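You operate a simulated robot arm through the tools that you are given. There is no shell and no other tool.

You run a simulated two-armed robot. Do the job below in one go: nothing can be reset, and whatever is moved stays where it is left.

## Task
Coat the middle of the slab with kiln wash from the tin.
Fine: use the felt-soled block, put it back and shut the tin; the slab stays on its base. A coat counts when it lies all over at full strength: go over it till it gets no stronger.

Only the result counts: the job must be done as asked and must still hold three seconds after the hand-in. Knocking over, shifting, dropping, spilling or breaking anything else fails it.

## Robot
Two 7-joint arms with fingered hands on one trunk that stands fixed in place. Base frame: the origin is at the foot of the trunk, x ahead of it, y to its left, z up; the work surface is at about z = 0.82. Units: m, rad, N and s.
The left shoulder is at [0.083, 0.125, 1.094], the right one opposite. With the tool pointing down near the work surface each hand reaches from about 0.46 to 0.82 m from the base axis, measured 20 degrees to its own side. Payload 3.6 kg a hand.
Tool frame (each hand has its own): the origin (TCP) lies between the finger pads and is the grasp point; the fingertips stand 0.03 m ahead of it; z points along the fingers, y is the line along which they close. The gripper opens to 0.104 m. The gripper's body begins 0.035 m behind the TCP. The gripper is a hand of 4 fingers: y runs from the thumb to the fingers, the wrist lies at [-0.015, -0.104, -0.178] in the tool frame, and closing takes about 1.5 s.
Orientation is that of the tool frame in the base frame, as a unit quaternion [x, y, z, w]. With the fingers straight down and the wrist toward the robot, the tool's x, y and z point along [0, 1, 0], [1, 0, 0] and [0, 0, -1] of the base frame.

## Interface
- The arms move only by the tool arm_command. It takes "left_moves", "right_moves" or both (then of equal length, played together; a hand with none holds still); each is a list of rows, each a list of 7 numbers: the turn, a rotation vector about the tool's x, y, z in rad, then the shift along the tool's x, y, z in m, then the closure, from 0 (fully open) to 1 (shut). In form: [[wx, wy, wz, dx, dy, dz, grip], ...]. A call has 1 to 20 rows; each row shifts and turns the commanded pose from where the row before left it, along the tool's axes as they then stand. Each row takes 0.2 s and may step no farther than 0.05 m and 0.15 rad from the row before; otherwise, or with a gripper value out of range, the whole call is refused. Where a pose cannot be reached the arm comes as near as it can. A force on the tool above 40 N (or 10 N above the force at the start of the call, whichever is more), or a blocked arm, ends the call early, and 0.2 s more pass. The fingers move at their own pace (about 0.072 m/s each) and stop on an object; they squeeze with about 21 N. The grip force told is the motor's: it shows also when the fingers shut on nothing. Time passes only in rows, and 0.2 s behind the last, so rows that do not move let the fingers close. It gives the time, the measured TCP pose, the force on the tool (base axes), the opening and the grip force at its end, in the units of the frame above (readings bear some noise), with the torque about the TCP (base axes, N m) and any sound that the robot's microphone picked up.
- Cameras (640 x 400 px; columns grow to the right, rows downward): "scene" is now at [0.1871, -0.0516, 1.2352]; the picture's right is [-0.58, -0.82, 0.00], its down [-0.41, 0.29, -0.86] and it looks along [0.71, -0.50, -0.50] (base axes); focal length 214 px, centre (320, 200). "left" rides on the left gripper at [-0.061, -0.092, -0.13] in its tool frame; the picture's right is [-0.81, -0.28, 0.52], its down [0.53, -0.71, 0.46] and it looks along [0.24, 0.64, 0.72] (tool axes); focal length 275 px, centre (320, 200). "right" rides on the right gripper at [0.061, -0.092, -0.131] in its tool frame; the picture's right is [-0.81, 0.28, -0.52], its down [-0.53, -0.71, 0.45] and it looks along [-0.24, 0.64, 0.73] (tool axes); focal length 275 px, centre (320, 200). There is no depth. A picture from a camera that has moved, and an enlarged one, comes with that camera's place and axes in the base frame and with its lens.
- camera(camera): a new picture of that camera. The clock stands still meanwhile.
- move_column(by): slides the trunk up (or, below 0, down) by that many m; the arms and the scene camera ride with it, the base frame stays. It gives what a move gives, with no picture.
- preshape(shape, hand): the hand has 4 fingers and takes this shape, open, in about a second: jaw (thumb against the fingers, like two jaws); tri (thumb and two fingers); tip (a fingertip pinch); poke (one finger out to press); point (the index stretched); flat (the hand flat); cup (the hand cupped); fist (a fist). The gripper value then closes the fingers along that shape, each until it touches; the sizes above hold for jaw. It gives what a move gives, with no picture.
- head_to(pan, tilt): turns the head with the scene camera to pan (to the left, within 1.396 rad either way) and tilt (down, from -0.506 to 1.204), counted from straight ahead of the robot. It gives what a move gives.
- close_up(camera, box): a new picture of the part [left, top, right, bottom] of that camera's present view, enlarged. The clock stands still meanwhile.
- sign_off(): hands the job in; it is judged then, once.

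Places have to be worked out from the pictures, the camera data and where the tool is seen. Open the grippers and draw the arms clear of the work before you hand the job in, unless the task says otherwise.

The tools are called after "Request:" as name(argument=value, ...) on one line, values as JSON. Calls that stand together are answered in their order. arm_command: Moves the arms, as the interface text tells. Its arguments: {"type":"object","properties":{"left_moves":{"type":"array"},"right_moves":{"type":"array"}},"required":[]} The other tools are called the same way: move_column (by) slides the trunk up or down; preshape (shape, hand) gives the hand a shape; head_to (pan, tilt) turns the head that bears the scene camera; camera (camera) takes a picture; close_up (camera, box) takes an enlarged picture of a part of a camera's view; sign_off () hands the job in.

At the start:

```text
clock: 0.0
left_eef_pos: [0.4958, -0.0147, 1.1123]
left_orientation: [0.707, 0.707, 0.001, 0.0]
left_force: [0.3, -0.7, 0.6]
left_ft_torque: [0.02, 0.02, -0.02]
left_grip_width: 0.1035
left_finger_force: 0.0
left_shape: jaw
right_eef_pos: [0.3645, -0.4005, 1.1614]
right_orientation: [0.707, 0.707, 0.0, 0.001]
right_force: [0.2, -0.7, -0.5]
right_ft_torque: [-0.01, 0.02, -0.02]
right_grip_width: 0.1036
right_finger_force: 0.1
right_shape: jaw
trunk travel left (down, up): [-0.325, 0.211]
head pan, tilt: [-0.614, 0.529]
```

scene: 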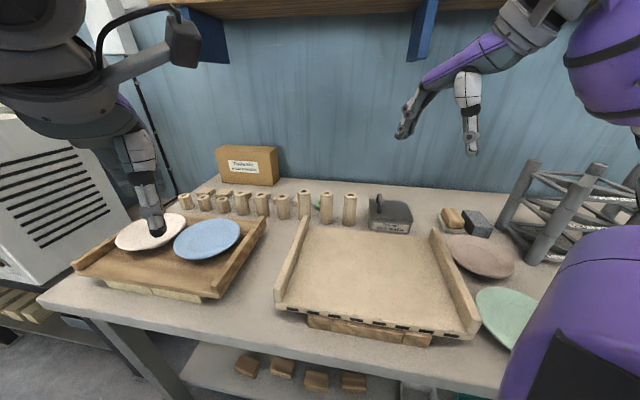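
right: 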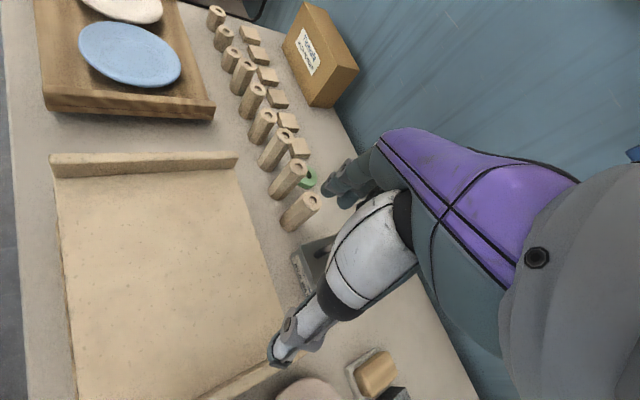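
left: 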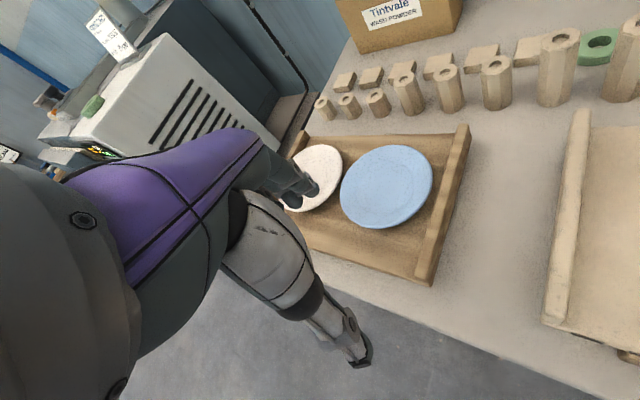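

I start by enlarging the scene view around the slab, the tin and the small blocks at the back right to tell which is which.

Request:
close_up(camera="scene", box=[340, 170, 540, 295])

Request:
close_up(camera="scene", box=[260, 180, 500, 350])

Request:
close_up(camera="right", box=[240, 200, 480, 400])

```text
3.20 times, centred on (440, 232) of scene
camera zoom: at [0.1871, -0.0516, 1.2352], right [-0.58, -0.82, 0.0], down [-0.41, 0.29, -0.86], along [0.71, -0.5, -0.5], focal length 686 px, centre (-64, 96)
```

zoom: 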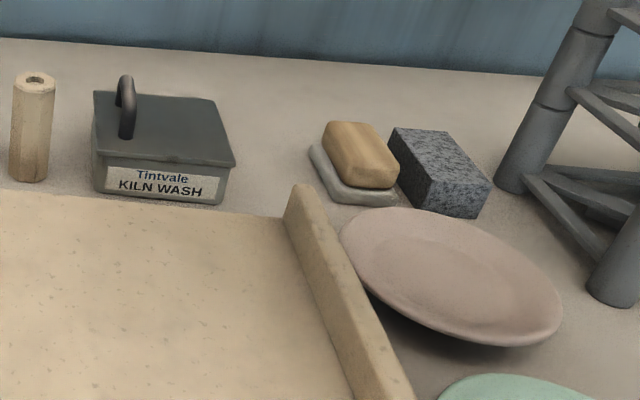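

```text
2.35 times, centred on (380, 265) of scene
camera zoom: at [0.1871, -0.0516, 1.2352], right [-0.58, -0.82, 0.0], down [-0.41, 0.29, -0.86], along [0.71, -0.5, -0.5], focal length 505 px, centre (179, 47)
```

zoom: 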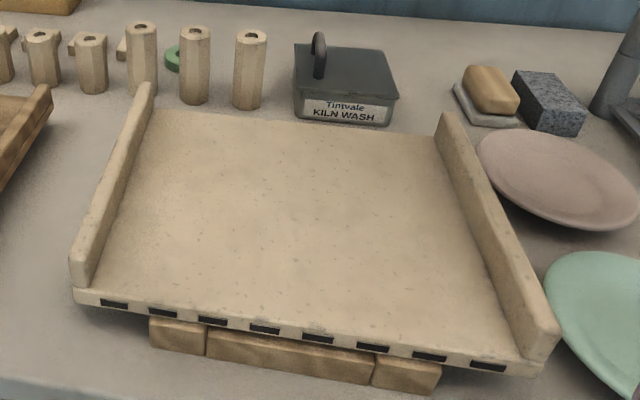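

```text
2.00 times, centred on (360, 300) of right
camera zoom: at [0.2712, -0.3393, 1.2915], right [0.28, -0.81, 0.52], down [-0.71, -0.53, -0.46], along [0.65, -0.24, -0.72], focal length 551 px, centre (240, 0)
```

zoom: 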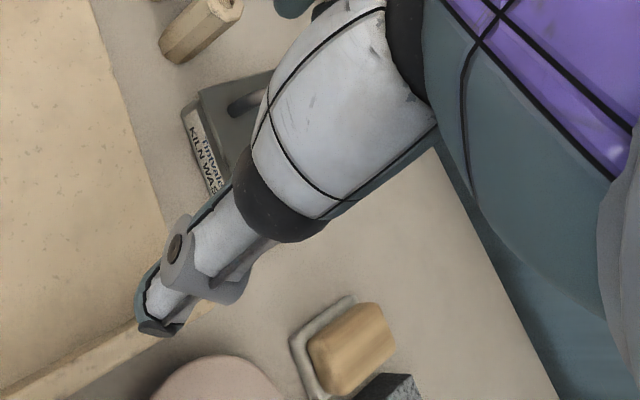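

The tin carries a lid with an arched handle near its left side, and the wooden block sits on a small grey rest beside a speckled grey stone. I enlarge those further to see how the lid is held and which block has the felt sole.

Request:
close_up(camera="scene", box=[360, 185, 424, 240])

Request:
close_up(camera="scene", box=[430, 200, 500, 245])

Request:
close_up(camera="scene", box=[270, 280, 490, 400])

```text
7.27 times, centred on (392, 212) of scene
camera zoom: at [0.1871, -0.0516, 1.2352], right [-0.58, -0.82, 0.0], down [-0.41, 0.29, -0.86], along [0.71, -0.5, -0.5], focal length 1560 px, centre (-204, 109)
```

zoom: 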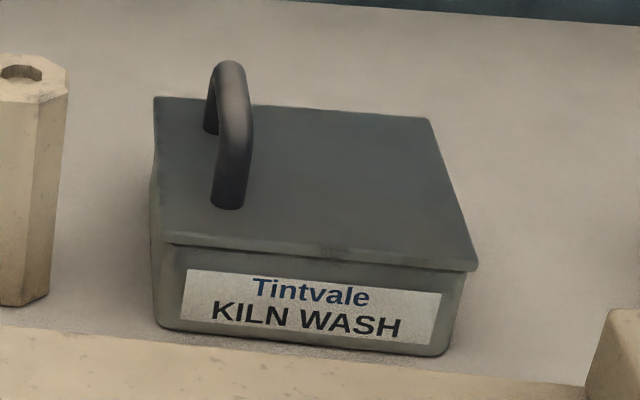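

```text
8.89 times, centred on (465, 222) of scene
camera zoom: at [0.1871, -0.0516, 1.2352], right [-0.58, -0.82, 0.0], down [-0.41, 0.29, -0.86], along [0.71, -0.5, -0.5], focal length 1906 px, centre (-969, 0)
```

zoom: 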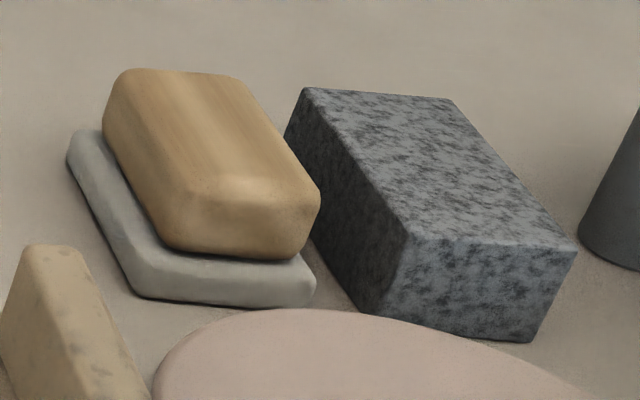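

```text
2.91 times, centred on (380, 340) of scene
camera zoom: at [0.1871, -0.0516, 1.2352], right [-0.58, -0.82, 0.0], down [-0.41, 0.29, -0.86], along [0.71, -0.5, -0.5], focal length 624 px, centre (146, -207)
```

zoom: 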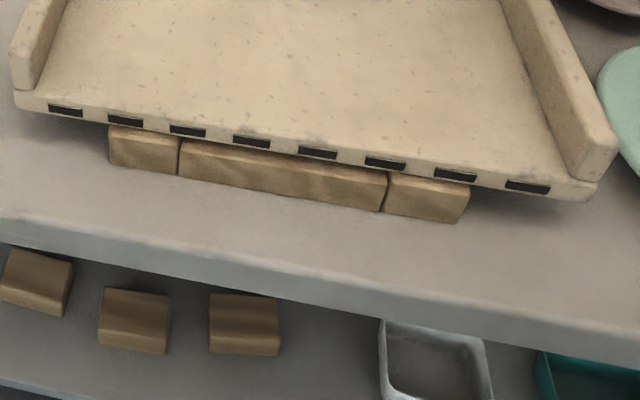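

The wooden block rests on a pale grey pad, and the tin lid has an overlapping rim. I turn the right hand about 48° clockwise to line up with the bench, so that its camera shows the tin and blocks from a second place.

Request:
arm_command(right_moves=[[0, 0, 0.139, 0, 0, 0, 0], [0, 0, 0.139, 0, 0, 0, 0], [0, 0, 0.139, 0, 0, 0, 0], [0, 0, 0.139, 0, 0, 0, 0], [0, 0, 0.139, 0, 0, 0, 0], [0, 0, 0.139, 0, 0, 0, 0], [0, 0, 0, 0, 0, 0, 0]])

Request:
camera(camera="right")

Request:
camera(camera="scene")

```text
clock: 1.6
left_eef_pos: [0.4968, -0.0159, 1.1124]
left_orientation: [0.707, 0.707, -0.001, -0.001]
left_force: [0.7, 0.6, 0.6]
left_ft_torque: [-0.02, 0.01, -0.02]
left_grip_width: 0.1039
left_finger_force: 0.2
left_shape: jaw
right_eef_pos: [0.3651, -0.4012, 1.1606]
right_orientation: [0.933, 0.36, 0.001, 0.001]
right_force: [0.2, 0.0, -0.5]
right_ft_torque: [0.0, -0.03, -0.02]
right_grip_width: 0.1037
right_finger_force: 0.0
right_shape: jaw
trunk travel left (down, up): [-0.325, 0.211]
head pan, tilt: [-0.614, 0.529]
```

```text
taken
camera right: at [0.3465, -0.2916, 1.2912], right [-0.42, -0.75, 0.52], down [-0.87, 0.17, -0.46], along [0.25, -0.64, -0.72], focal length 275 px, centre (320, 200)
```

right: 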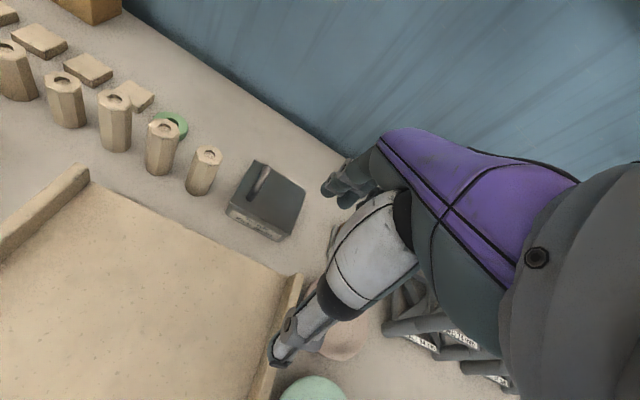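

```text
taken
camera scene: at [0.1871, -0.0518, 1.2352], right [-0.58, -0.82, 0.0], down [-0.41, 0.29, -0.86], along [0.71, -0.5, -0.5], focal length 214 px, centre (320, 200)
```

scene: 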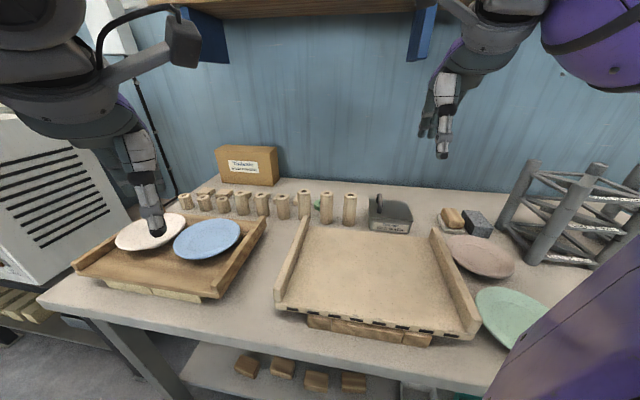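

The right camera now shows the tin from behind the slab's left side. I enlarge it, to triangulate the tin and look for a hinge.

Request:
close_up(camera="right", box=[205, 140, 325, 250])

Request:
close_up(camera="right", box=[0, 150, 320, 400])

```text
3.64 times, centred on (265, 195) of right
camera zoom: at [0.3465, -0.2916, 1.2912], right [-0.42, -0.75, 0.52], down [-0.87, 0.17, -0.46], along [0.25, -0.64, -0.72], focal length 1001 px, centre (520, 218)
```

zoom: 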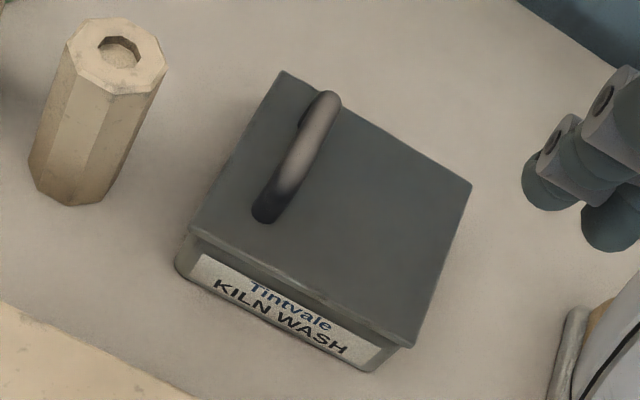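

```text
1.60 times, centred on (160, 275) of right
camera zoom: at [0.3465, -0.2916, 1.2912], right [-0.42, -0.75, 0.52], down [-0.87, 0.17, -0.46], along [0.25, -0.64, -0.72], focal length 440 px, centre (576, 80)
```

zoom: 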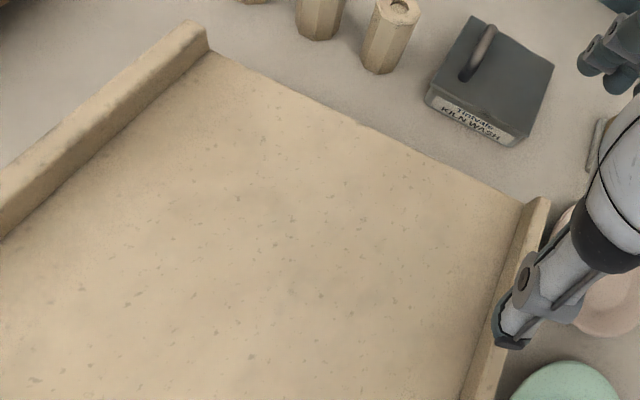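

Triangulating the lid gives corners near (0.522,-0.470), (0.438,-0.555), (0.519,-0.637), (0.604,-0.550) at z≈0.873, with the handle arch centred near (0.546,-0.530) off to the left side, which hints at a hinge on the right. I swing the right hand back and over to the right to view the tin's right side and the block.

Request:
arm_command(right_moves=[[0, 0, -0.139, 0, 0, 0, 0], [0, 0, -0.139, 0, 0, 0, 0], [0, 0, -0.139, 0, 0, 0, 0], [0, 0, -0.139, 0, 0, 0, 0], [0, 0, -0.139, 0, 0, 0, 0], [0, 0, -0.139, 0, 0, 0, 0], [0, 0, 0, -0.04, 0, 0.006, 0], [0, 0, 0, -0.04, 0, 0.006, 0], [0, 0, 0, -0.04, 0, 0.006, 0], [0, 0, 0, -0.04, 0, 0.006, 0], [0, 0, 0, -0.04, 0, 0.006, 0], [0, 0, 0, -0.02, 0, 0.006, 0], [0, 0, 0, 0, 0, 0, 0]])

Request:
camera(camera="right")

Request:
camera(camera="scene")

```text
clock: 4.4
left_eef_pos: [0.4951, -0.0153, 1.1114]
left_orientation: [0.708, 0.707, -0.001, 0.0]
left_force: [0.3, 0.1, 0.2]
left_ft_torque: [0.0, -0.01, 0.0]
left_grip_width: 0.1035
left_finger_force: 0.0
left_shape: jaw
right_eef_pos: [0.3662, -0.6192, 1.1271]
right_orientation: [0.706, 0.708, 0.001, 0.0]
right_force: [-0.2, 0.0, -0.9]
right_ft_torque: [0.0, -0.01, 0.01]
right_grip_width: 0.1037
right_finger_force: 0.1
right_shape: jaw
trunk travel left (down, up): [-0.325, 0.211]
head pan, tilt: [-0.614, 0.529]
```

```text
taken
camera right: at [0.2727, -0.5592, 1.2565], right [0.28, -0.81, 0.52], down [-0.71, -0.53, -0.46], along [0.65, -0.24, -0.72], focal length 275 px, centre (320, 200)
```

right: 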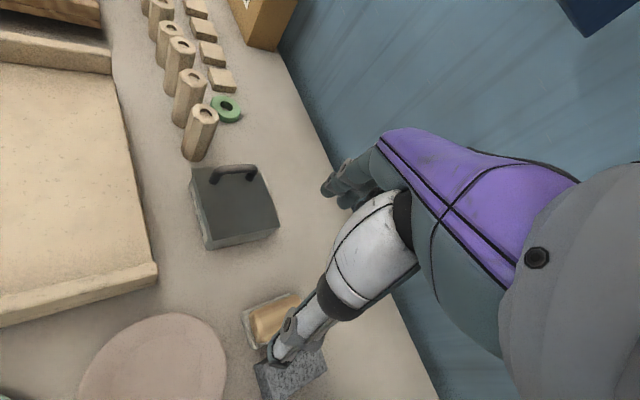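

```text
taken
camera scene: at [0.187, -0.0516, 1.2352], right [-0.58, -0.82, 0.0], down [-0.41, 0.29, -0.86], along [0.71, -0.5, -0.5], focal length 214 px, centre (320, 200)
```

scene: 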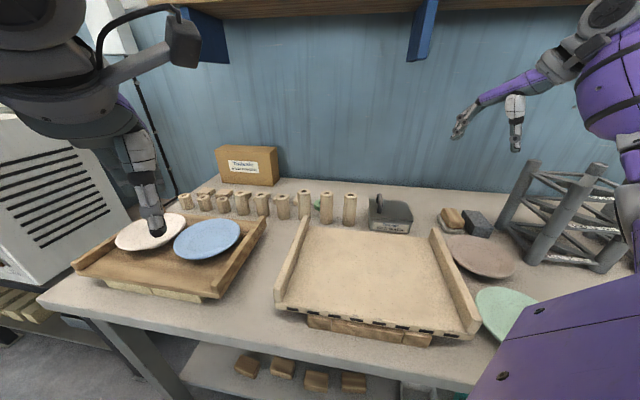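

Request:
close_up(camera="right", box=[170, 140, 300, 260])

Request:
close_up(camera="right", box=[220, 270, 350, 400])

```text
3.33 times, centred on (235, 200) of right
camera zoom: at [0.2727, -0.5592, 1.2565], right [0.28, -0.81, 0.52], down [-0.71, -0.53, -0.46], along [0.65, -0.24, -0.72], focal length 918 px, centre (603, 200)
```

zoom: 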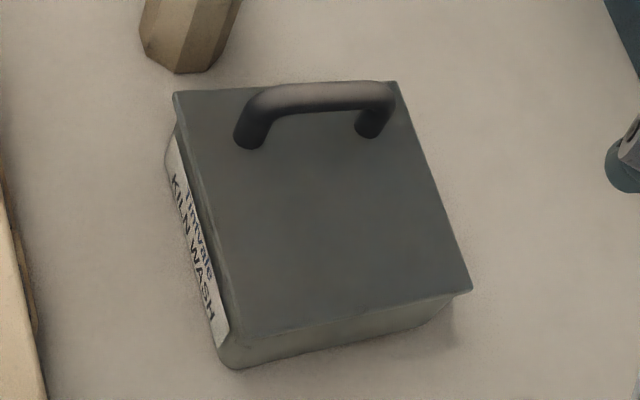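

```text
3.08 times, centred on (285, 335) of right
camera zoom: at [0.2727, -0.5592, 1.2565], right [0.28, -0.81, 0.52], down [-0.71, -0.53, -0.46], along [0.65, -0.24, -0.72], focal length 847 px, centre (428, -215)
```

zoom: 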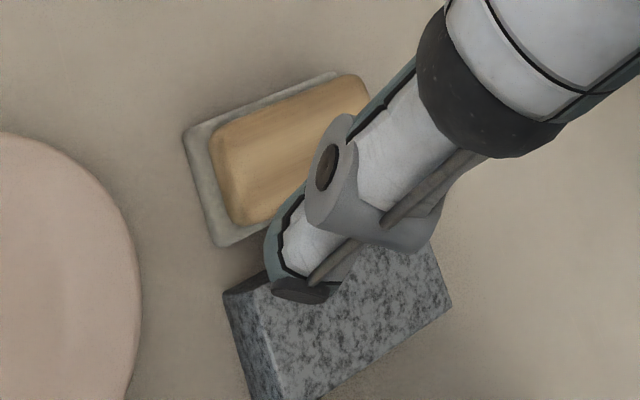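

No hinge shows on the tin's right side; the wooden block sits on a grey rest about 0.05 x 0.085 m centred near (0.394,-0.696), with the speckled stone just right of it. I look at the hand itself to judge how wide the fingers really are.

Request:
close_up(camera="scene", box=[430, 40, 590, 160])

Request:
close_up(camera="left", box=[240, 120, 400, 380])

```text
3.33 times, centred on (510, 100) of scene
camera zoom: at [0.187, -0.0516, 1.2352], right [-0.58, -0.82, 0.0], down [-0.41, 0.29, -0.86], along [0.71, -0.5, -0.5], focal length 715 px, centre (-313, 533)
```

zoom: 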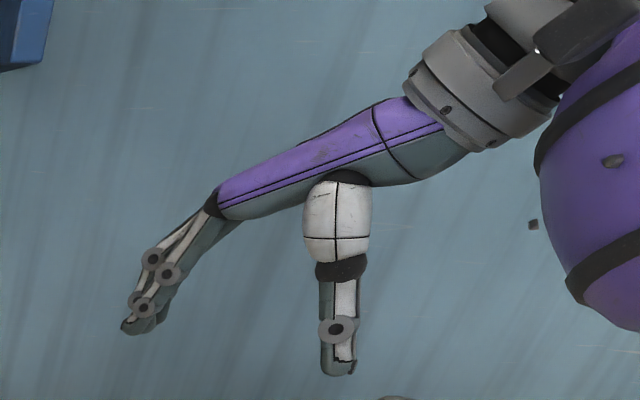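

```text
1.54 times, centred on (320, 250) of left
camera zoom: at [0.405, -0.0775, 1.2436], right [-0.28, -0.81, -0.52], down [-0.71, 0.53, -0.46], along [0.64, 0.24, -0.72], focal length 424 px, centre (320, 123)
```

zoom: 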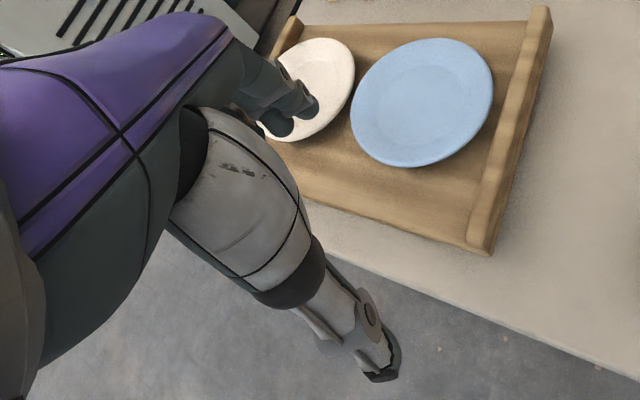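

The hand is an anthropomorphic jaw: oblique palm, thumb nearer the wrist, fingers opposite. The handle arch is about 0.073 long along the bench depth, centred near (0.544,-0.535), with its bar at z≈0.903. I turn the right hand to -45° yaw and move it above the arch, to straddle its ends, coming down to z≈1.0 first.

Request:
arm_command(right_moves=[[0, 0, 0.131, 0, 0, 0, 0], [0, 0, 0.131, 0, 0, 0, 0], [0, 0, 0.131, 0, 0, 0, 0], [0, 0, 0.131, 0, 0, 0, 0], [0, 0, 0.131, 0, 0, 0, 0], [0, 0, 0.131, 0, 0, 0, 0], [0, 0, 0, 0.037, 0.013, 0, 0], [0, 0, 0, 0.037, 0.013, 0, 0], [0, 0, 0, 0.037, 0.013, 0, 0], [0, 0, 0, 0.037, 0.013, 0, 0], [0, 0, 0, 0.037, 0.013, 0, 0], [0, 0, 0, 0, 0, 0.04, 0], [0, 0, 0, 0, 0, 0.04, 0], [0, 0, 0, 0, 0, 0.04, 0], [0, 0, 0, 0, 0, 0, 0]])

Request:
camera(camera="right")

Request:
camera(camera="scene")

```text
clock: 7.6
left_eef_pos: [0.497, -0.0158, 1.1129]
left_orientation: [0.707, 0.707, 0.0, 0.0]
left_force: [-0.3, -0.1, -0.1]
left_ft_torque: [0.03, 0.04, -0.01]
left_grip_width: 0.1039
left_finger_force: 0.0
left_shape: jaw
right_eef_pos: [0.5396, -0.5348, 1.0061]
right_orientation: [0.924, 0.382, 0.001, 0.0]
right_force: [1.2, 0.7, 0.8]
right_ft_torque: [0.0, -0.01, 0.0]
right_grip_width: 0.1039
right_finger_force: 0.1
right_shape: jaw
trunk travel left (down, up): [-0.325, 0.211]
head pan, tilt: [-0.614, 0.529]
```

```text
taken
camera right: at [0.517, -0.4268, 1.1358], right [-0.38, -0.77, 0.52], down [-0.88, 0.13, -0.46], along [0.28, -0.63, -0.72], focal length 275 px, centre (320, 200)
```

right: 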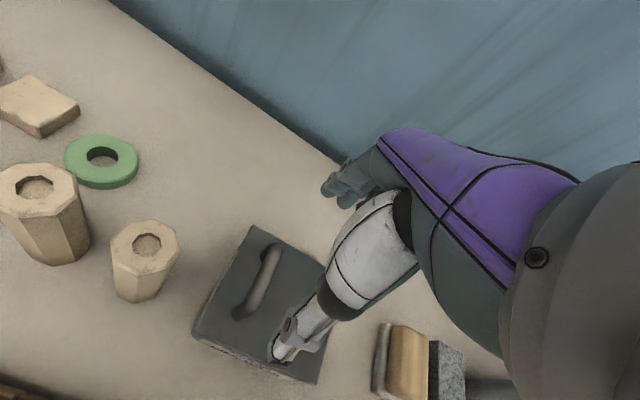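

```text
taken
camera scene: at [0.187, -0.0513, 1.2352], right [-0.58, -0.82, 0.0], down [-0.41, 0.29, -0.86], along [0.71, -0.5, -0.5], focal length 214 px, centre (320, 200)
```

scene: 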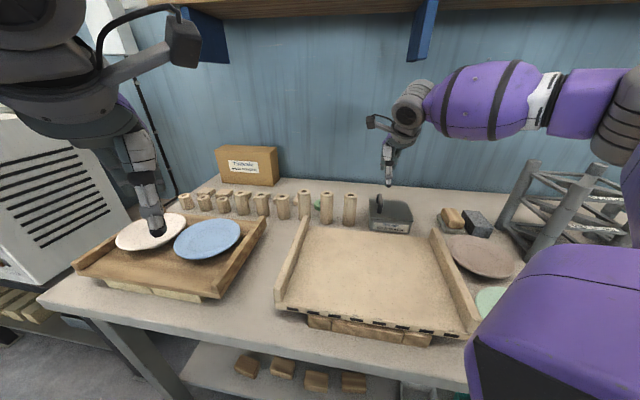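

The hand is above the arch, and the arch appears where I predicted within a few pixels. I descend to z≈0.912, so that fingertips stay just above the lid, then close on the arch ends.

Request:
arm_command(right_moves=[[0, 0, 0, 0.003, 0.003, 0.03, 0], [0, 0, 0, 0, 0, 0.03, 0], [0, 0, 0, 0, 0, 0.02, 0], [0, 0, 0, 0, 0, 0.012, 0], [0, 0, 0, 0, 0, 0, 0]])

Request:
camera(camera="right")

Request:
close_up(camera="scene", box=[340, 120, 440, 245])

```text
clock: 8.8
left_eef_pos: [0.4963, -0.016, 1.1122]
left_orientation: [0.707, 0.707, 0.0, 0.001]
left_force: [-0.6, 0.5, 0.8]
left_ft_torque: [0.0, -0.01, -0.02]
left_grip_width: 0.1036
left_finger_force: 0.0
left_shape: jaw
right_eef_pos: [0.5457, -0.5352, 0.914]
right_orientation: [0.924, 0.383, 0.0, 0.001]
right_force: [0.3, -0.5, -1.0]
right_ft_torque: [0.0, 0.0, -0.04]
right_grip_width: 0.1036
right_finger_force: 0.1
right_shape: jaw
trunk travel left (down, up): [-0.325, 0.211]
head pan, tilt: [-0.614, 0.529]
```

```text
taken
camera right: at [0.5221, -0.4277, 1.0446], right [-0.38, -0.77, 0.52], down [-0.88, 0.13, -0.46], along [0.28, -0.63, -0.72], focal length 275 px, centre (320, 200)
```

right: 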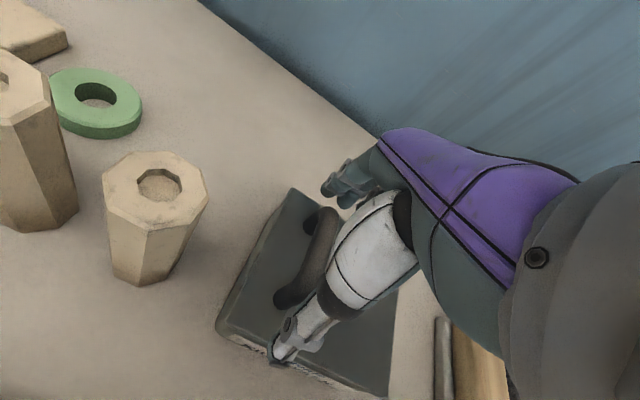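

```text
3.20 times, centred on (390, 182) of scene
camera zoom: at [0.187, -0.0516, 1.2352], right [-0.58, -0.82, 0.0], down [-0.41, 0.29, -0.86], along [0.71, -0.5, -0.5], focal length 686 px, centre (96, 256)
```

zoom: 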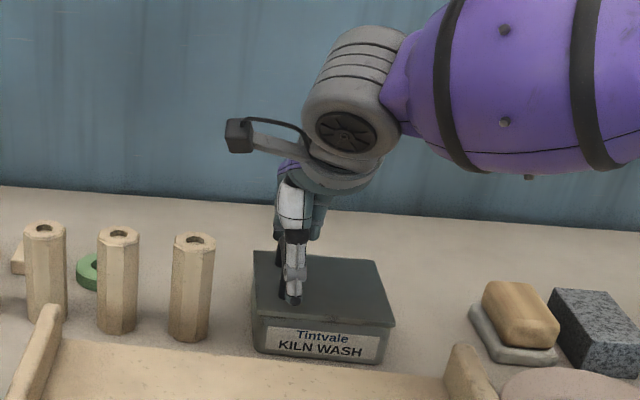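

The thumb is down in front of the arch and the fingers behind it, without contact force. I close the hand on the arch.

Request:
arm_command(right_moves=[[0, 0, 0, 0, 0, 0, 0.3], [0, 0, 0, 0, 0, 0, 0.6], [0, 0, 0, 0, 0, 0, 1], [0, 0, 0, 0, 0, 0, 1], [0, 0, 0, 0, 0, 0, 1], [0, 0, 0, 0, 0, 0, 1], [0, 0, 0, 0, 0, 0, 1], [0, 0, 0, 0, 0, 0, 1]])

Request:
camera(camera="right")

Request:
close_up(camera="scene", box=[340, 120, 440, 245])

```text
clock: 10.6
left_eef_pos: [0.4965, -0.015, 1.111]
left_orientation: [0.707, 0.707, 0.0, 0.0]
left_force: [-0.8, -0.5, -0.1]
left_ft_torque: [0.01, 0.03, 0.01]
left_grip_width: 0.1037
left_finger_force: 0.0
left_shape: jaw
right_eef_pos: [0.5442, -0.5341, 0.9139]
right_orientation: [0.924, 0.383, 0.0, 0.0]
right_force: [-5.9, 4.8, -1.5]
right_ft_torque: [0.14, 0.12, 0.01]
right_grip_width: 0.044
right_finger_force: 21.0
right_shape: jaw
trunk travel left (down, up): [-0.325, 0.211]
head pan, tilt: [-0.614, 0.529]
```

```text
taken
camera right: at [0.5216, -0.4271, 1.0448], right [-0.38, -0.77, 0.52], down [-0.88, 0.13, -0.46], along [0.28, -0.63, -0.72], focal length 275 px, centre (320, 200)
```

right: 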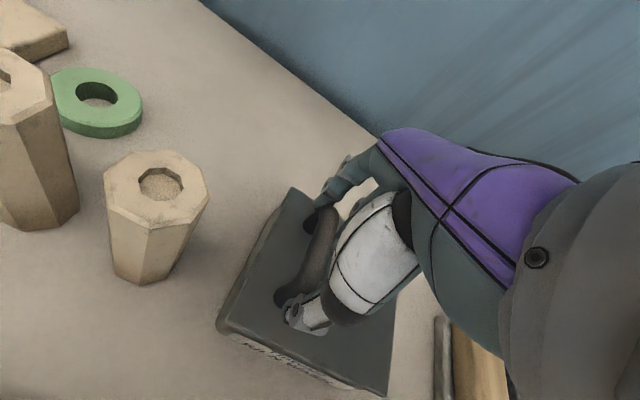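

```text
3.20 times, centred on (390, 182) of scene
camera zoom: at [0.1865, -0.0512, 1.2353], right [-0.58, -0.82, 0.0], down [-0.41, 0.29, -0.86], along [0.71, -0.5, -0.5], focal length 686 px, centre (96, 256)
```

zoom: 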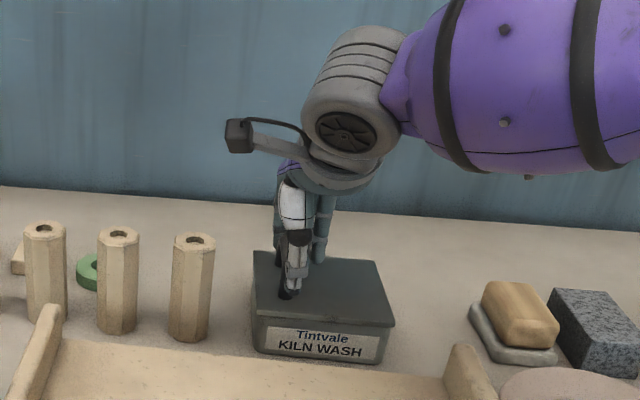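

The hand has closed on something about 0.044 wide with the tin unmoved. I lift a small 12 mm to feel and see whether the lid comes up straight or hinges.

Request:
arm_command(right_moves=[[0, 0, 0, 0, 0, -0.004, 1], [0, 0, 0, 0, 0, -0.004, 1], [0, 0, 0, 0, 0, -0.004, 1], [0, 0, 0, 0, 0, 0, 1]])

Request:
camera(camera="right")

Request:
close_up(camera="scene", box=[350, 170, 430, 240])

```text
clock: 11.6
left_eef_pos: [0.4953, -0.0171, 1.1127]
left_orientation: [0.707, 0.707, 0.0, 0.0]
left_force: [-0.5, -0.1, -0.1]
left_ft_torque: [-0.02, 0.01, -0.03]
left_grip_width: 0.1036
left_finger_force: 0.0
left_shape: jaw
right_eef_pos: [0.5434, -0.5374, 0.9244]
right_orientation: [0.925, 0.38, -0.001, 0.0]
right_force: [-18.7, -2.6, -8.3]
right_ft_torque: [-0.02, 0.15, -0.04]
right_grip_width: 0.0439
right_finger_force: 20.8
right_shape: jaw
trunk travel left (down, up): [-0.325, 0.211]
head pan, tilt: [-0.614, 0.529]
```

```text
taken
camera right: at [0.5208, -0.4292, 1.0559], right [-0.38, -0.77, 0.52], down [-0.88, 0.13, -0.45], along [0.28, -0.63, -0.73], focal length 275 px, centre (320, 200)
```

right: 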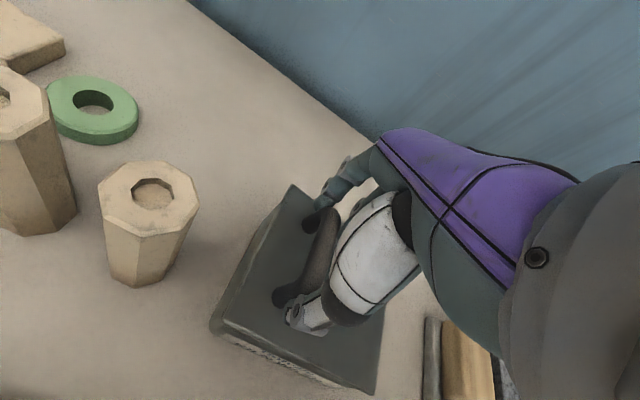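

```text
5.71 times, centred on (390, 205) of scene
camera zoom: at [0.1856, -0.0524, 1.2354], right [-0.58, -0.82, 0.0], down [-0.41, 0.29, -0.86], along [0.71, -0.5, -0.5], focal length 1226 px, centre (-80, 171)
```

zoom: 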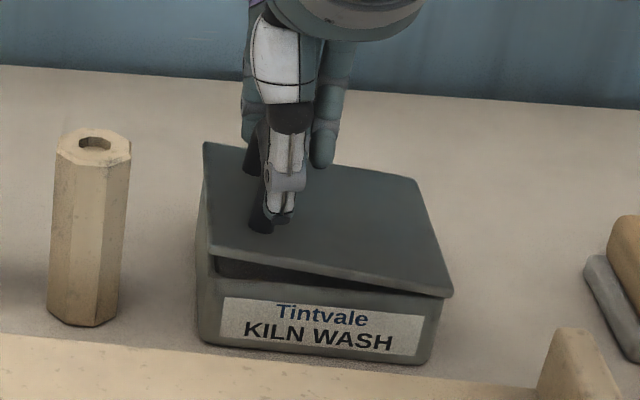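

The lid is hinged along its right edge: the left side rose while the right stayed. I now follow the arc about that hinge, with the hand tilting half as much as the lid, up to about 45°.

Request:
arm_command(right_moves=[[0, 0.0654, 0, -0.0065, 0, -0.0054, 1], [0, 0.0654, 0, -0.0061, 0, -0.0058, 1], [0, 0.0654, 0, -0.008, 0, -0.0106, 1], [0, 0.0654, 0, -0.0073, 0, -0.0111, 1], [0, 0.0654, 0, -0.0093, 0, -0.0097, 1], [0, 0.0654, 0, -0.0086, 0, -0.0103, 1]])

Request:
camera(camera="right")

Request:
close_up(camera="scene", box=[340, 120, 460, 240])

```text
clock: 13.0
left_eef_pos: [0.496, -0.0152, 1.1128]
left_orientation: [0.707, 0.708, 0.001, 0.0]
left_force: [-0.8, -0.2, 0.5]
left_ft_torque: [-0.03, -0.03, 0.02]
left_grip_width: 0.1039
left_finger_force: 0.0
left_shape: jaw
right_eef_pos: [0.5061, -0.5728, 0.9693]
right_orientation: [0.906, 0.375, 0.182, -0.073]
right_force: [-4.5, 8.3, -2.7]
right_ft_torque: [0.08, -0.29, 0.1]
right_grip_width: 0.0443
right_finger_force: 20.8
right_shape: jaw
trunk travel left (down, up): [-0.325, 0.211]
head pan, tilt: [-0.614, 0.529]
```

```text
taken
camera right: at [0.4449, -0.5041, 1.1143], right [-0.48, -0.86, 0.17], down [-0.73, 0.28, -0.63], along [0.5, -0.42, -0.76], focal length 275 px, centre (320, 200)
```

right: 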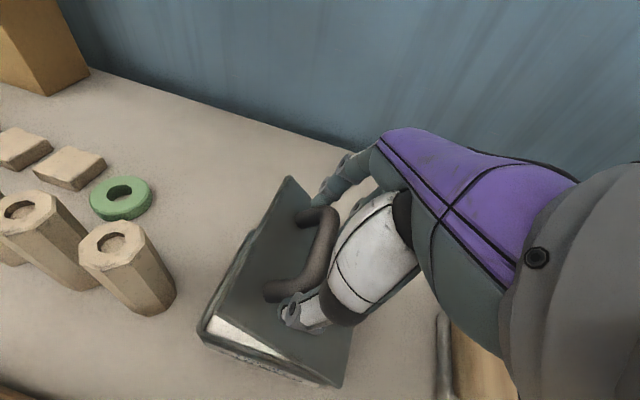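

```text
3.33 times, centred on (400, 180) of scene
camera zoom: at [0.1865, -0.0509, 1.2353], right [-0.58, -0.82, 0.0], down [-0.41, 0.29, -0.86], along [0.71, -0.5, -0.5], focal length 715 px, centre (53, 267)
```

zoom: 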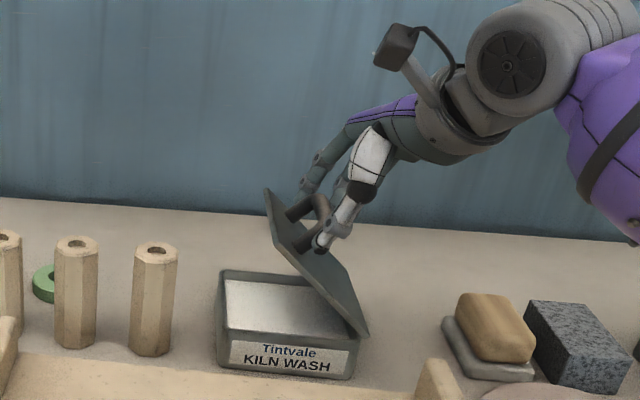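

The lid is about 45° open and the tin shows white wash inside. I carry on along the arc to about 90°.

Request:
arm_command(right_moves=[[0, 0.0654, 0, -0.0105, 0, -0.0085, 1], [0, 0.0654, 0, -0.0099, 0, -0.0092, 1], [0, 0.0654, 0, -0.0116, 0, -0.0073, 1], [0, 0.0654, 0, -0.0111, 0, -0.008, 1], [0, 0.0654, 0, -0.0124, 0, -0.0059, 1], [0, 0.0654, 0, -0.012, 0, -0.0066, 1]])

Request:
camera(camera="right")

Request:
close_up(camera="scene", box=[340, 100, 500, 240])

```text
clock: 14.4
left_eef_pos: [0.4957, -0.0158, 1.1108]
left_orientation: [0.706, 0.708, 0.0, 0.0]
left_force: [-0.3, -0.6, -0.6]
left_ft_torque: [0.01, 0.02, 0.02]
left_grip_width: 0.1036
left_finger_force: 0.1
left_shape: jaw
right_eef_pos: [0.45, -0.6293, 0.9739]
right_orientation: [0.853, 0.354, 0.354, -0.146]
right_force: [-3.3, 5.6, -2.5]
right_ft_torque: [0.07, -0.01, 0.04]
right_grip_width: 0.042
right_finger_force: 21.1
right_shape: jaw
trunk travel left (down, up): [-0.325, 0.211]
head pan, tilt: [-0.614, 0.529]
```

```text
taken
camera right: at [0.3486, -0.6004, 1.1079], right [-0.47, -0.86, -0.21], down [-0.54, 0.47, -0.7], along [0.7, -0.22, -0.68], focal length 275 px, centre (320, 200)
```

right: 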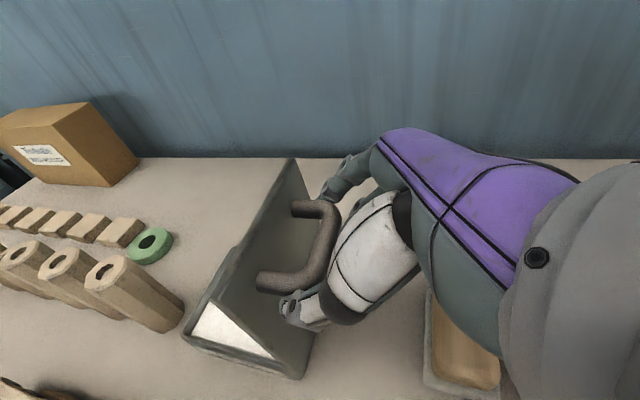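

```text
2.86 times, centred on (420, 170) of scene
camera zoom: at [0.1867, -0.0512, 1.2352], right [-0.58, -0.82, 0.0], down [-0.41, 0.29, -0.86], along [0.71, -0.5, -0.5], focal length 613 px, centre (34, 286)
```

zoom: 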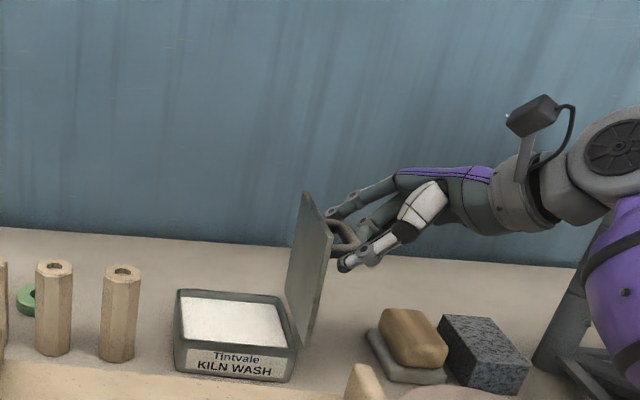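

The lid stands near 90° and the wash fills the tin almost to the rim. I push it on a further 15° or so to find its resting stop, keeping the hand's tilt.

Request:
arm_command(right_moves=[[0, 0, 0, -0.006, 0, -0.0022, 1], [0, 0, 0, -0.006, 0, -0.0022, 1], [0, 0, 0, -0.006, 0, -0.0022, 1], [0, 0, 0, -0.006, 0, -0.0022, 1]])

Request:
close_up(camera="scene", box=[340, 100, 500, 240])

```text
clock: 15.4
left_eef_pos: [0.4962, -0.0157, 1.1121]
left_orientation: [0.707, 0.707, 0.0, 0.001]
left_force: [0.2, -0.2, -0.3]
left_ft_torque: [0.03, -0.01, -0.01]
left_grip_width: 0.1038
left_finger_force: 0.0
left_shape: jaw
right_eef_pos: [0.4332, -0.6459, 0.9617]
right_orientation: [0.853, 0.354, 0.354, -0.145]
right_force: [-3.9, 6.7, -0.8]
right_ft_torque: [0.11, -0.03, 0.02]
right_grip_width: 0.0407
right_finger_force: 20.9
right_shape: jaw
trunk travel left (down, up): [-0.325, 0.211]
head pan, tilt: [-0.614, 0.529]
```

```text
2.86 times, centred on (420, 170) of scene
camera zoom: at [0.1866, -0.051, 1.2353], right [-0.58, -0.82, 0.0], down [-0.41, 0.29, -0.86], along [0.71, -0.5, -0.5], focal length 613 px, centre (34, 286)
```

zoom: 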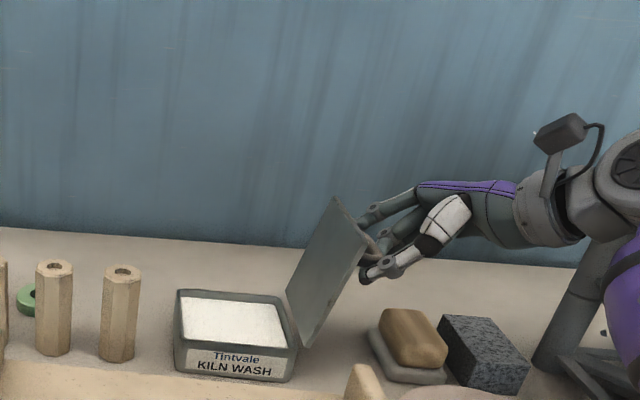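

The lid is past vertical at roughly 105–110° without meeting a stop yet. I follow the arc a little further in small steps, watching for a rise in force.

Request:
arm_command(right_moves=[[0, 0, 0, -0.0056, 0, -0.0008, 1], [0, 0, 0, -0.0056, 0, -0.0008, 1], [0, 0, 0, -0.0056, 0, -0.0008, 1], [0, 0, 0, 0, 0, 0, 1]])

Request:
close_up(camera="scene", box=[340, 100, 500, 240])

Request:
camera(camera="scene")

```text
clock: 16.4
left_eef_pos: [0.496, -0.016, 1.1114]
left_orientation: [0.707, 0.707, -0.001, 0.0]
left_force: [-0.5, -0.2, -0.4]
left_ft_torque: [-0.05, 0.01, -0.02]
left_grip_width: 0.1037
left_finger_force: 0.1
left_shape: jaw
right_eef_pos: [0.4239, -0.6558, 0.949]
right_orientation: [0.853, 0.353, 0.354, -0.146]
right_force: [-0.3, -0.8, -0.4]
right_ft_torque: [0.04, -0.01, -0.03]
right_grip_width: 0.0231
right_finger_force: 20.8
right_shape: jaw
trunk travel left (down, up): [-0.325, 0.211]
head pan, tilt: [-0.614, 0.529]
```

```text
2.86 times, centred on (420, 170) of scene
camera zoom: at [0.187, -0.052, 1.2352], right [-0.58, -0.82, 0.0], down [-0.41, 0.29, -0.86], along [0.71, -0.5, -0.5], focal length 613 px, centre (34, 286)
```

zoom: 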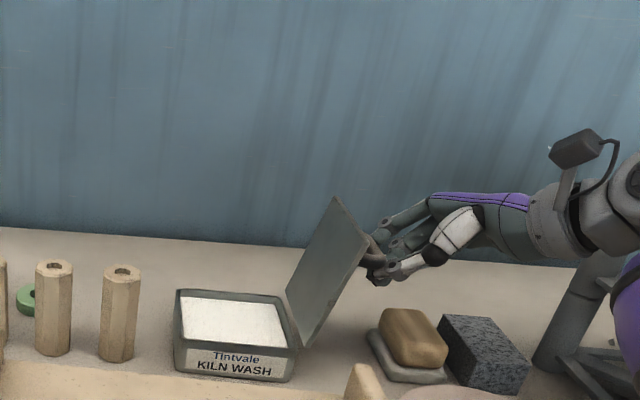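

```text
taken
camera scene: at [0.187, -0.052, 1.2352], right [-0.58, -0.82, 0.0], down [-0.41, 0.29, -0.86], along [0.71, -0.5, -0.5], focal length 214 px, centre (320, 200)
```

scene: 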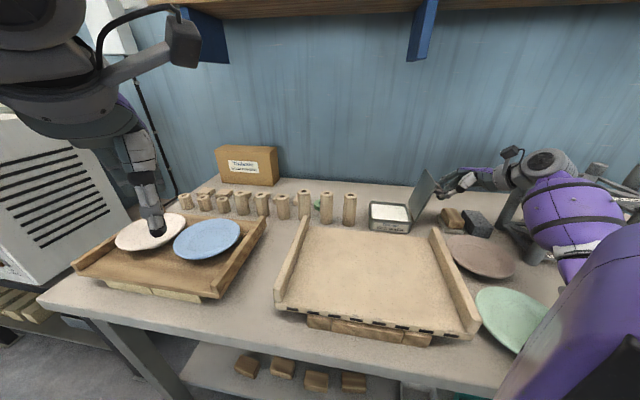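

The lid has come to rest at its stop, about 108° open, and the fingers have slipped off the arch and closed. I look closely at the hand against the handle before drawing off.

Request:
close_up(camera="scene", box=[420, 150, 500, 210])

Request:
camera(camera="right")

```text
6.67 times, centred on (460, 180) of scene
camera zoom: at [0.187, -0.052, 1.2352], right [-0.58, -0.82, 0.0], down [-0.41, 0.29, -0.86], along [0.71, -0.5, -0.5], focal length 1430 px, centre (-613, 333)
```

zoom: 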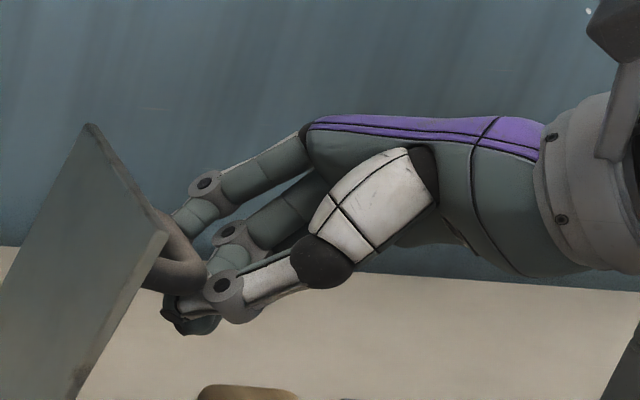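

```text
taken
camera right: at [0.3229, -0.6265, 1.0854], right [-0.47, -0.86, -0.21], down [-0.54, 0.47, -0.7], along [0.7, -0.22, -0.68], focal length 275 px, centre (320, 200)
```

right: 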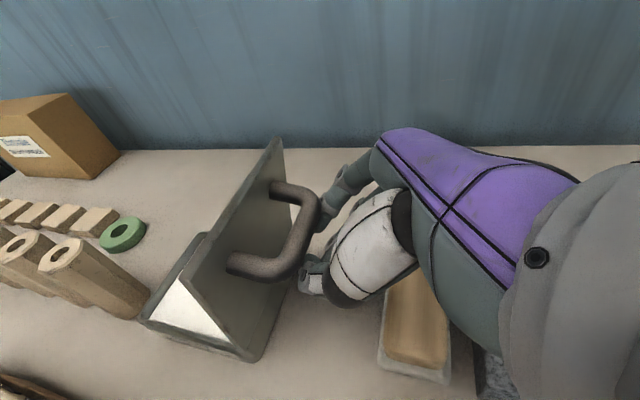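

All the fingers are now on the far side of the bar from the lid. I draw the hand off to the right and upright it, rising a little, over the block.

Request:
arm_command(right_moves=[[0, 0, 0, -0.0106, 0, -0.0106, 1], [0, -0.131, 0, -0.0043, 0, -0.0099, 1], [0, -0.131, 0, -0.0055, 0, -0.0093, 1], [0, -0.131, 0, -0.0067, 0, -0.0085, 1], [0, -0.131, 0, -0.0077, 0, -0.0075, 1], [0, -0.131, 0, -0.0087, 0, -0.0065, 0.6], [0, -0.131, 0, -0.0094, 0, -0.0053, 0.3], [0, 0, 0, 0, 0, -0.03, 0], [0, 0, 0, 0, 0, -0.03, 0], [0, 0, 0, 0, 0, 0, 0], [0, 0, 0, 0, 0, 0, 0], [0, 0, 0, 0, 0, 0, 0]])

Request:
camera(camera="right")

Request:
camera(camera="scene")

```text
clock: 19.0
left_eef_pos: [0.496, -0.0152, 1.1118]
left_orientation: [0.707, 0.707, 0.0, 0.0]
left_force: [-0.7, 0.0, 0.9]
left_ft_torque: [-0.02, 0.02, 0.02]
left_grip_width: 0.1035
left_finger_force: 0.1
left_shape: jaw
right_eef_pos: [0.3698, -0.7093, 1.0344]
right_orientation: [0.924, 0.382, 0.0, 0.001]
right_force: [-0.7, 0.5, -1.1]
right_ft_torque: [0.01, 0.02, 0.01]
right_grip_width: 0.1037
right_finger_force: 0.1
right_shape: jaw
trunk travel left (down, up): [-0.325, 0.211]
head pan, tilt: [-0.614, 0.529]
```

```text
taken
camera right: at [0.3473, -0.6012, 1.1656], right [-0.38, -0.77, 0.52], down [-0.88, 0.13, -0.46], along [0.28, -0.63, -0.72], focal length 275 px, centre (320, 200)
```

right: 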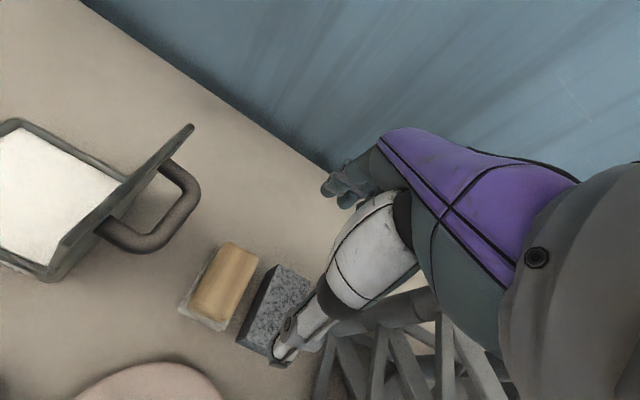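

```text
taken
camera scene: at [0.1871, -0.0517, 1.2352], right [-0.58, -0.82, 0.0], down [-0.41, 0.29, -0.86], along [0.71, -0.5, -0.5], focal length 214 px, centre (320, 200)
```

scene: 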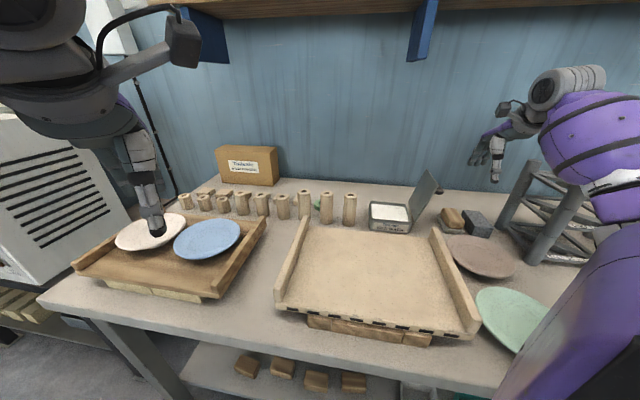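

The lid stays open by itself. I enlarge the block in the right camera to fix its place and size for the grasp.

Request:
close_up(camera="right", box=[160, 220, 320, 370])

Request:
close_up(camera="right", box=[0, 100, 210, 290])

Request:
close_up(camera="scene", box=[360, 165, 450, 240])

```text
2.67 times, centred on (240, 295) of right
camera zoom: at [0.3473, -0.6012, 1.1656], right [-0.38, -0.77, 0.52], down [-0.88, 0.13, -0.46], along [0.28, -0.63, -0.72], focal length 734 px, centre (533, -53)
```

zoom: 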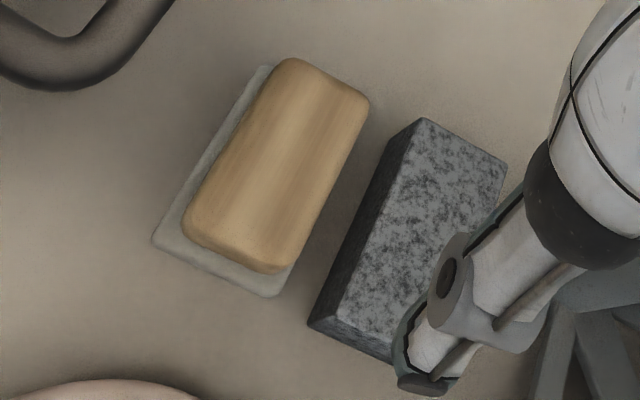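

```text
2.11 times, centred on (105, 195) of right
camera zoom: at [0.3473, -0.6012, 1.1656], right [-0.38, -0.77, 0.52], down [-0.88, 0.13, -0.46], along [0.28, -0.63, -0.72], focal length 580 px, centre (773, 210)
```

zoom: 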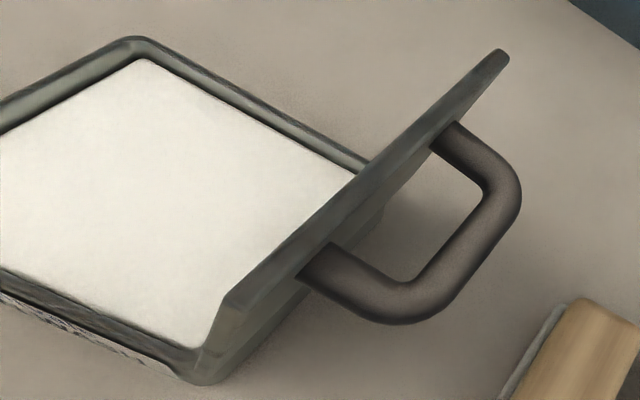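

```text
5.33 times, centred on (405, 202) of scene
camera zoom: at [0.1871, -0.0517, 1.2352], right [-0.58, -0.82, 0.0], down [-0.41, 0.29, -0.86], along [0.71, -0.5, -0.5], focal length 1144 px, centre (-133, 187)
```

zoom: 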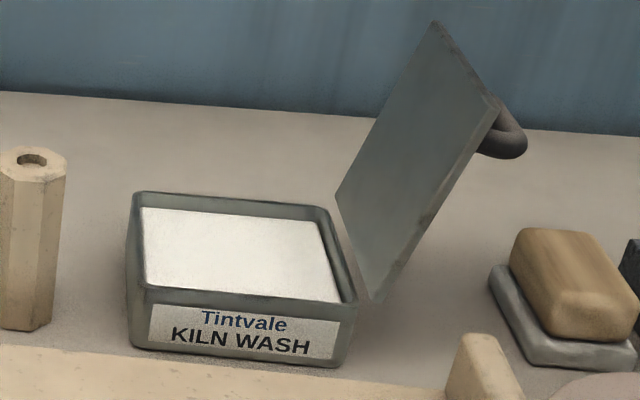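

The wash lies about 1 cm under the rim of the open tin. The wooden block is about 0.075 x 0.042 centred near (0.392,-0.700) with top near z≈0.86; the grey layer under it looks like the felt sole (or a rest). I come down over it lengthwise to z≈0.90 first.

Request:
arm_command(right_moves=[[0, 0, 0, 0.013, 0.004, 0, 0], [0, 0, 0, 0.013, 0.004, 0, 0], [0, 0, 0, 0, 0, 0.04, 0], [0, 0, 0, 0, 0, 0.04, 0], [0, 0, 0, 0, 0, 0.04, 0], [0, 0, 0, 0, 0, 0.012, 0], [0, 0, 0, 0, 0, 0, 0]])

Request:
camera(camera="right")

Request:
close_up(camera="scene", box=[410, 130, 520, 250])

```text
clock: 20.6
left_eef_pos: [0.4953, -0.0163, 1.1127]
left_orientation: [0.707, 0.707, 0.0, -0.001]
left_force: [-0.1, -0.7, -0.1]
left_ft_torque: [0.02, 0.02, 0.0]
left_grip_width: 0.1036
left_finger_force: 0.1
left_shape: jaw
right_eef_pos: [0.3944, -0.6979, 0.9021]
right_orientation: [0.924, 0.383, 0.0, 0.0]
right_force: [-0.7, -0.1, -0.2]
right_ft_torque: [-0.03, 0.02, -0.02]
right_grip_width: 0.1037
right_finger_force: 0.1
right_shape: jaw
trunk travel left (down, up): [-0.325, 0.211]
head pan, tilt: [-0.614, 0.529]
```

```text
taken
camera right: at [0.3714, -0.5898, 1.0334], right [-0.38, -0.77, 0.52], down [-0.88, 0.13, -0.46], along [0.28, -0.63, -0.72], focal length 275 px, centre (320, 200)
```

right: 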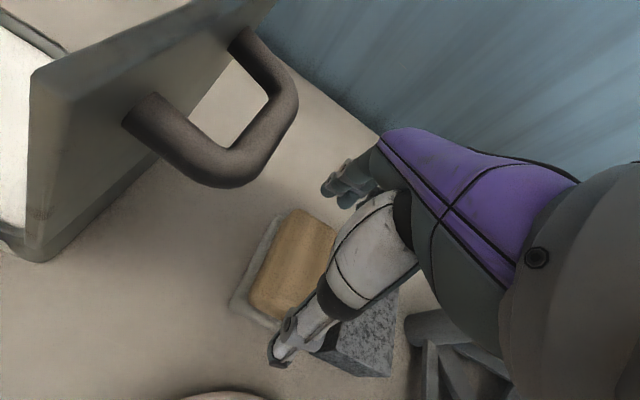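

```text
3.33 times, centred on (465, 190) of scene
camera zoom: at [0.187, -0.0517, 1.2352], right [-0.58, -0.82, 0.0], down [-0.41, 0.29, -0.86], along [0.71, -0.5, -0.5], focal length 715 px, centre (-163, 233)
```

zoom: 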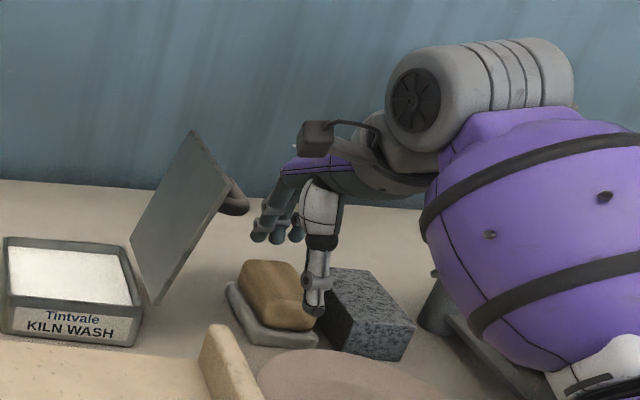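

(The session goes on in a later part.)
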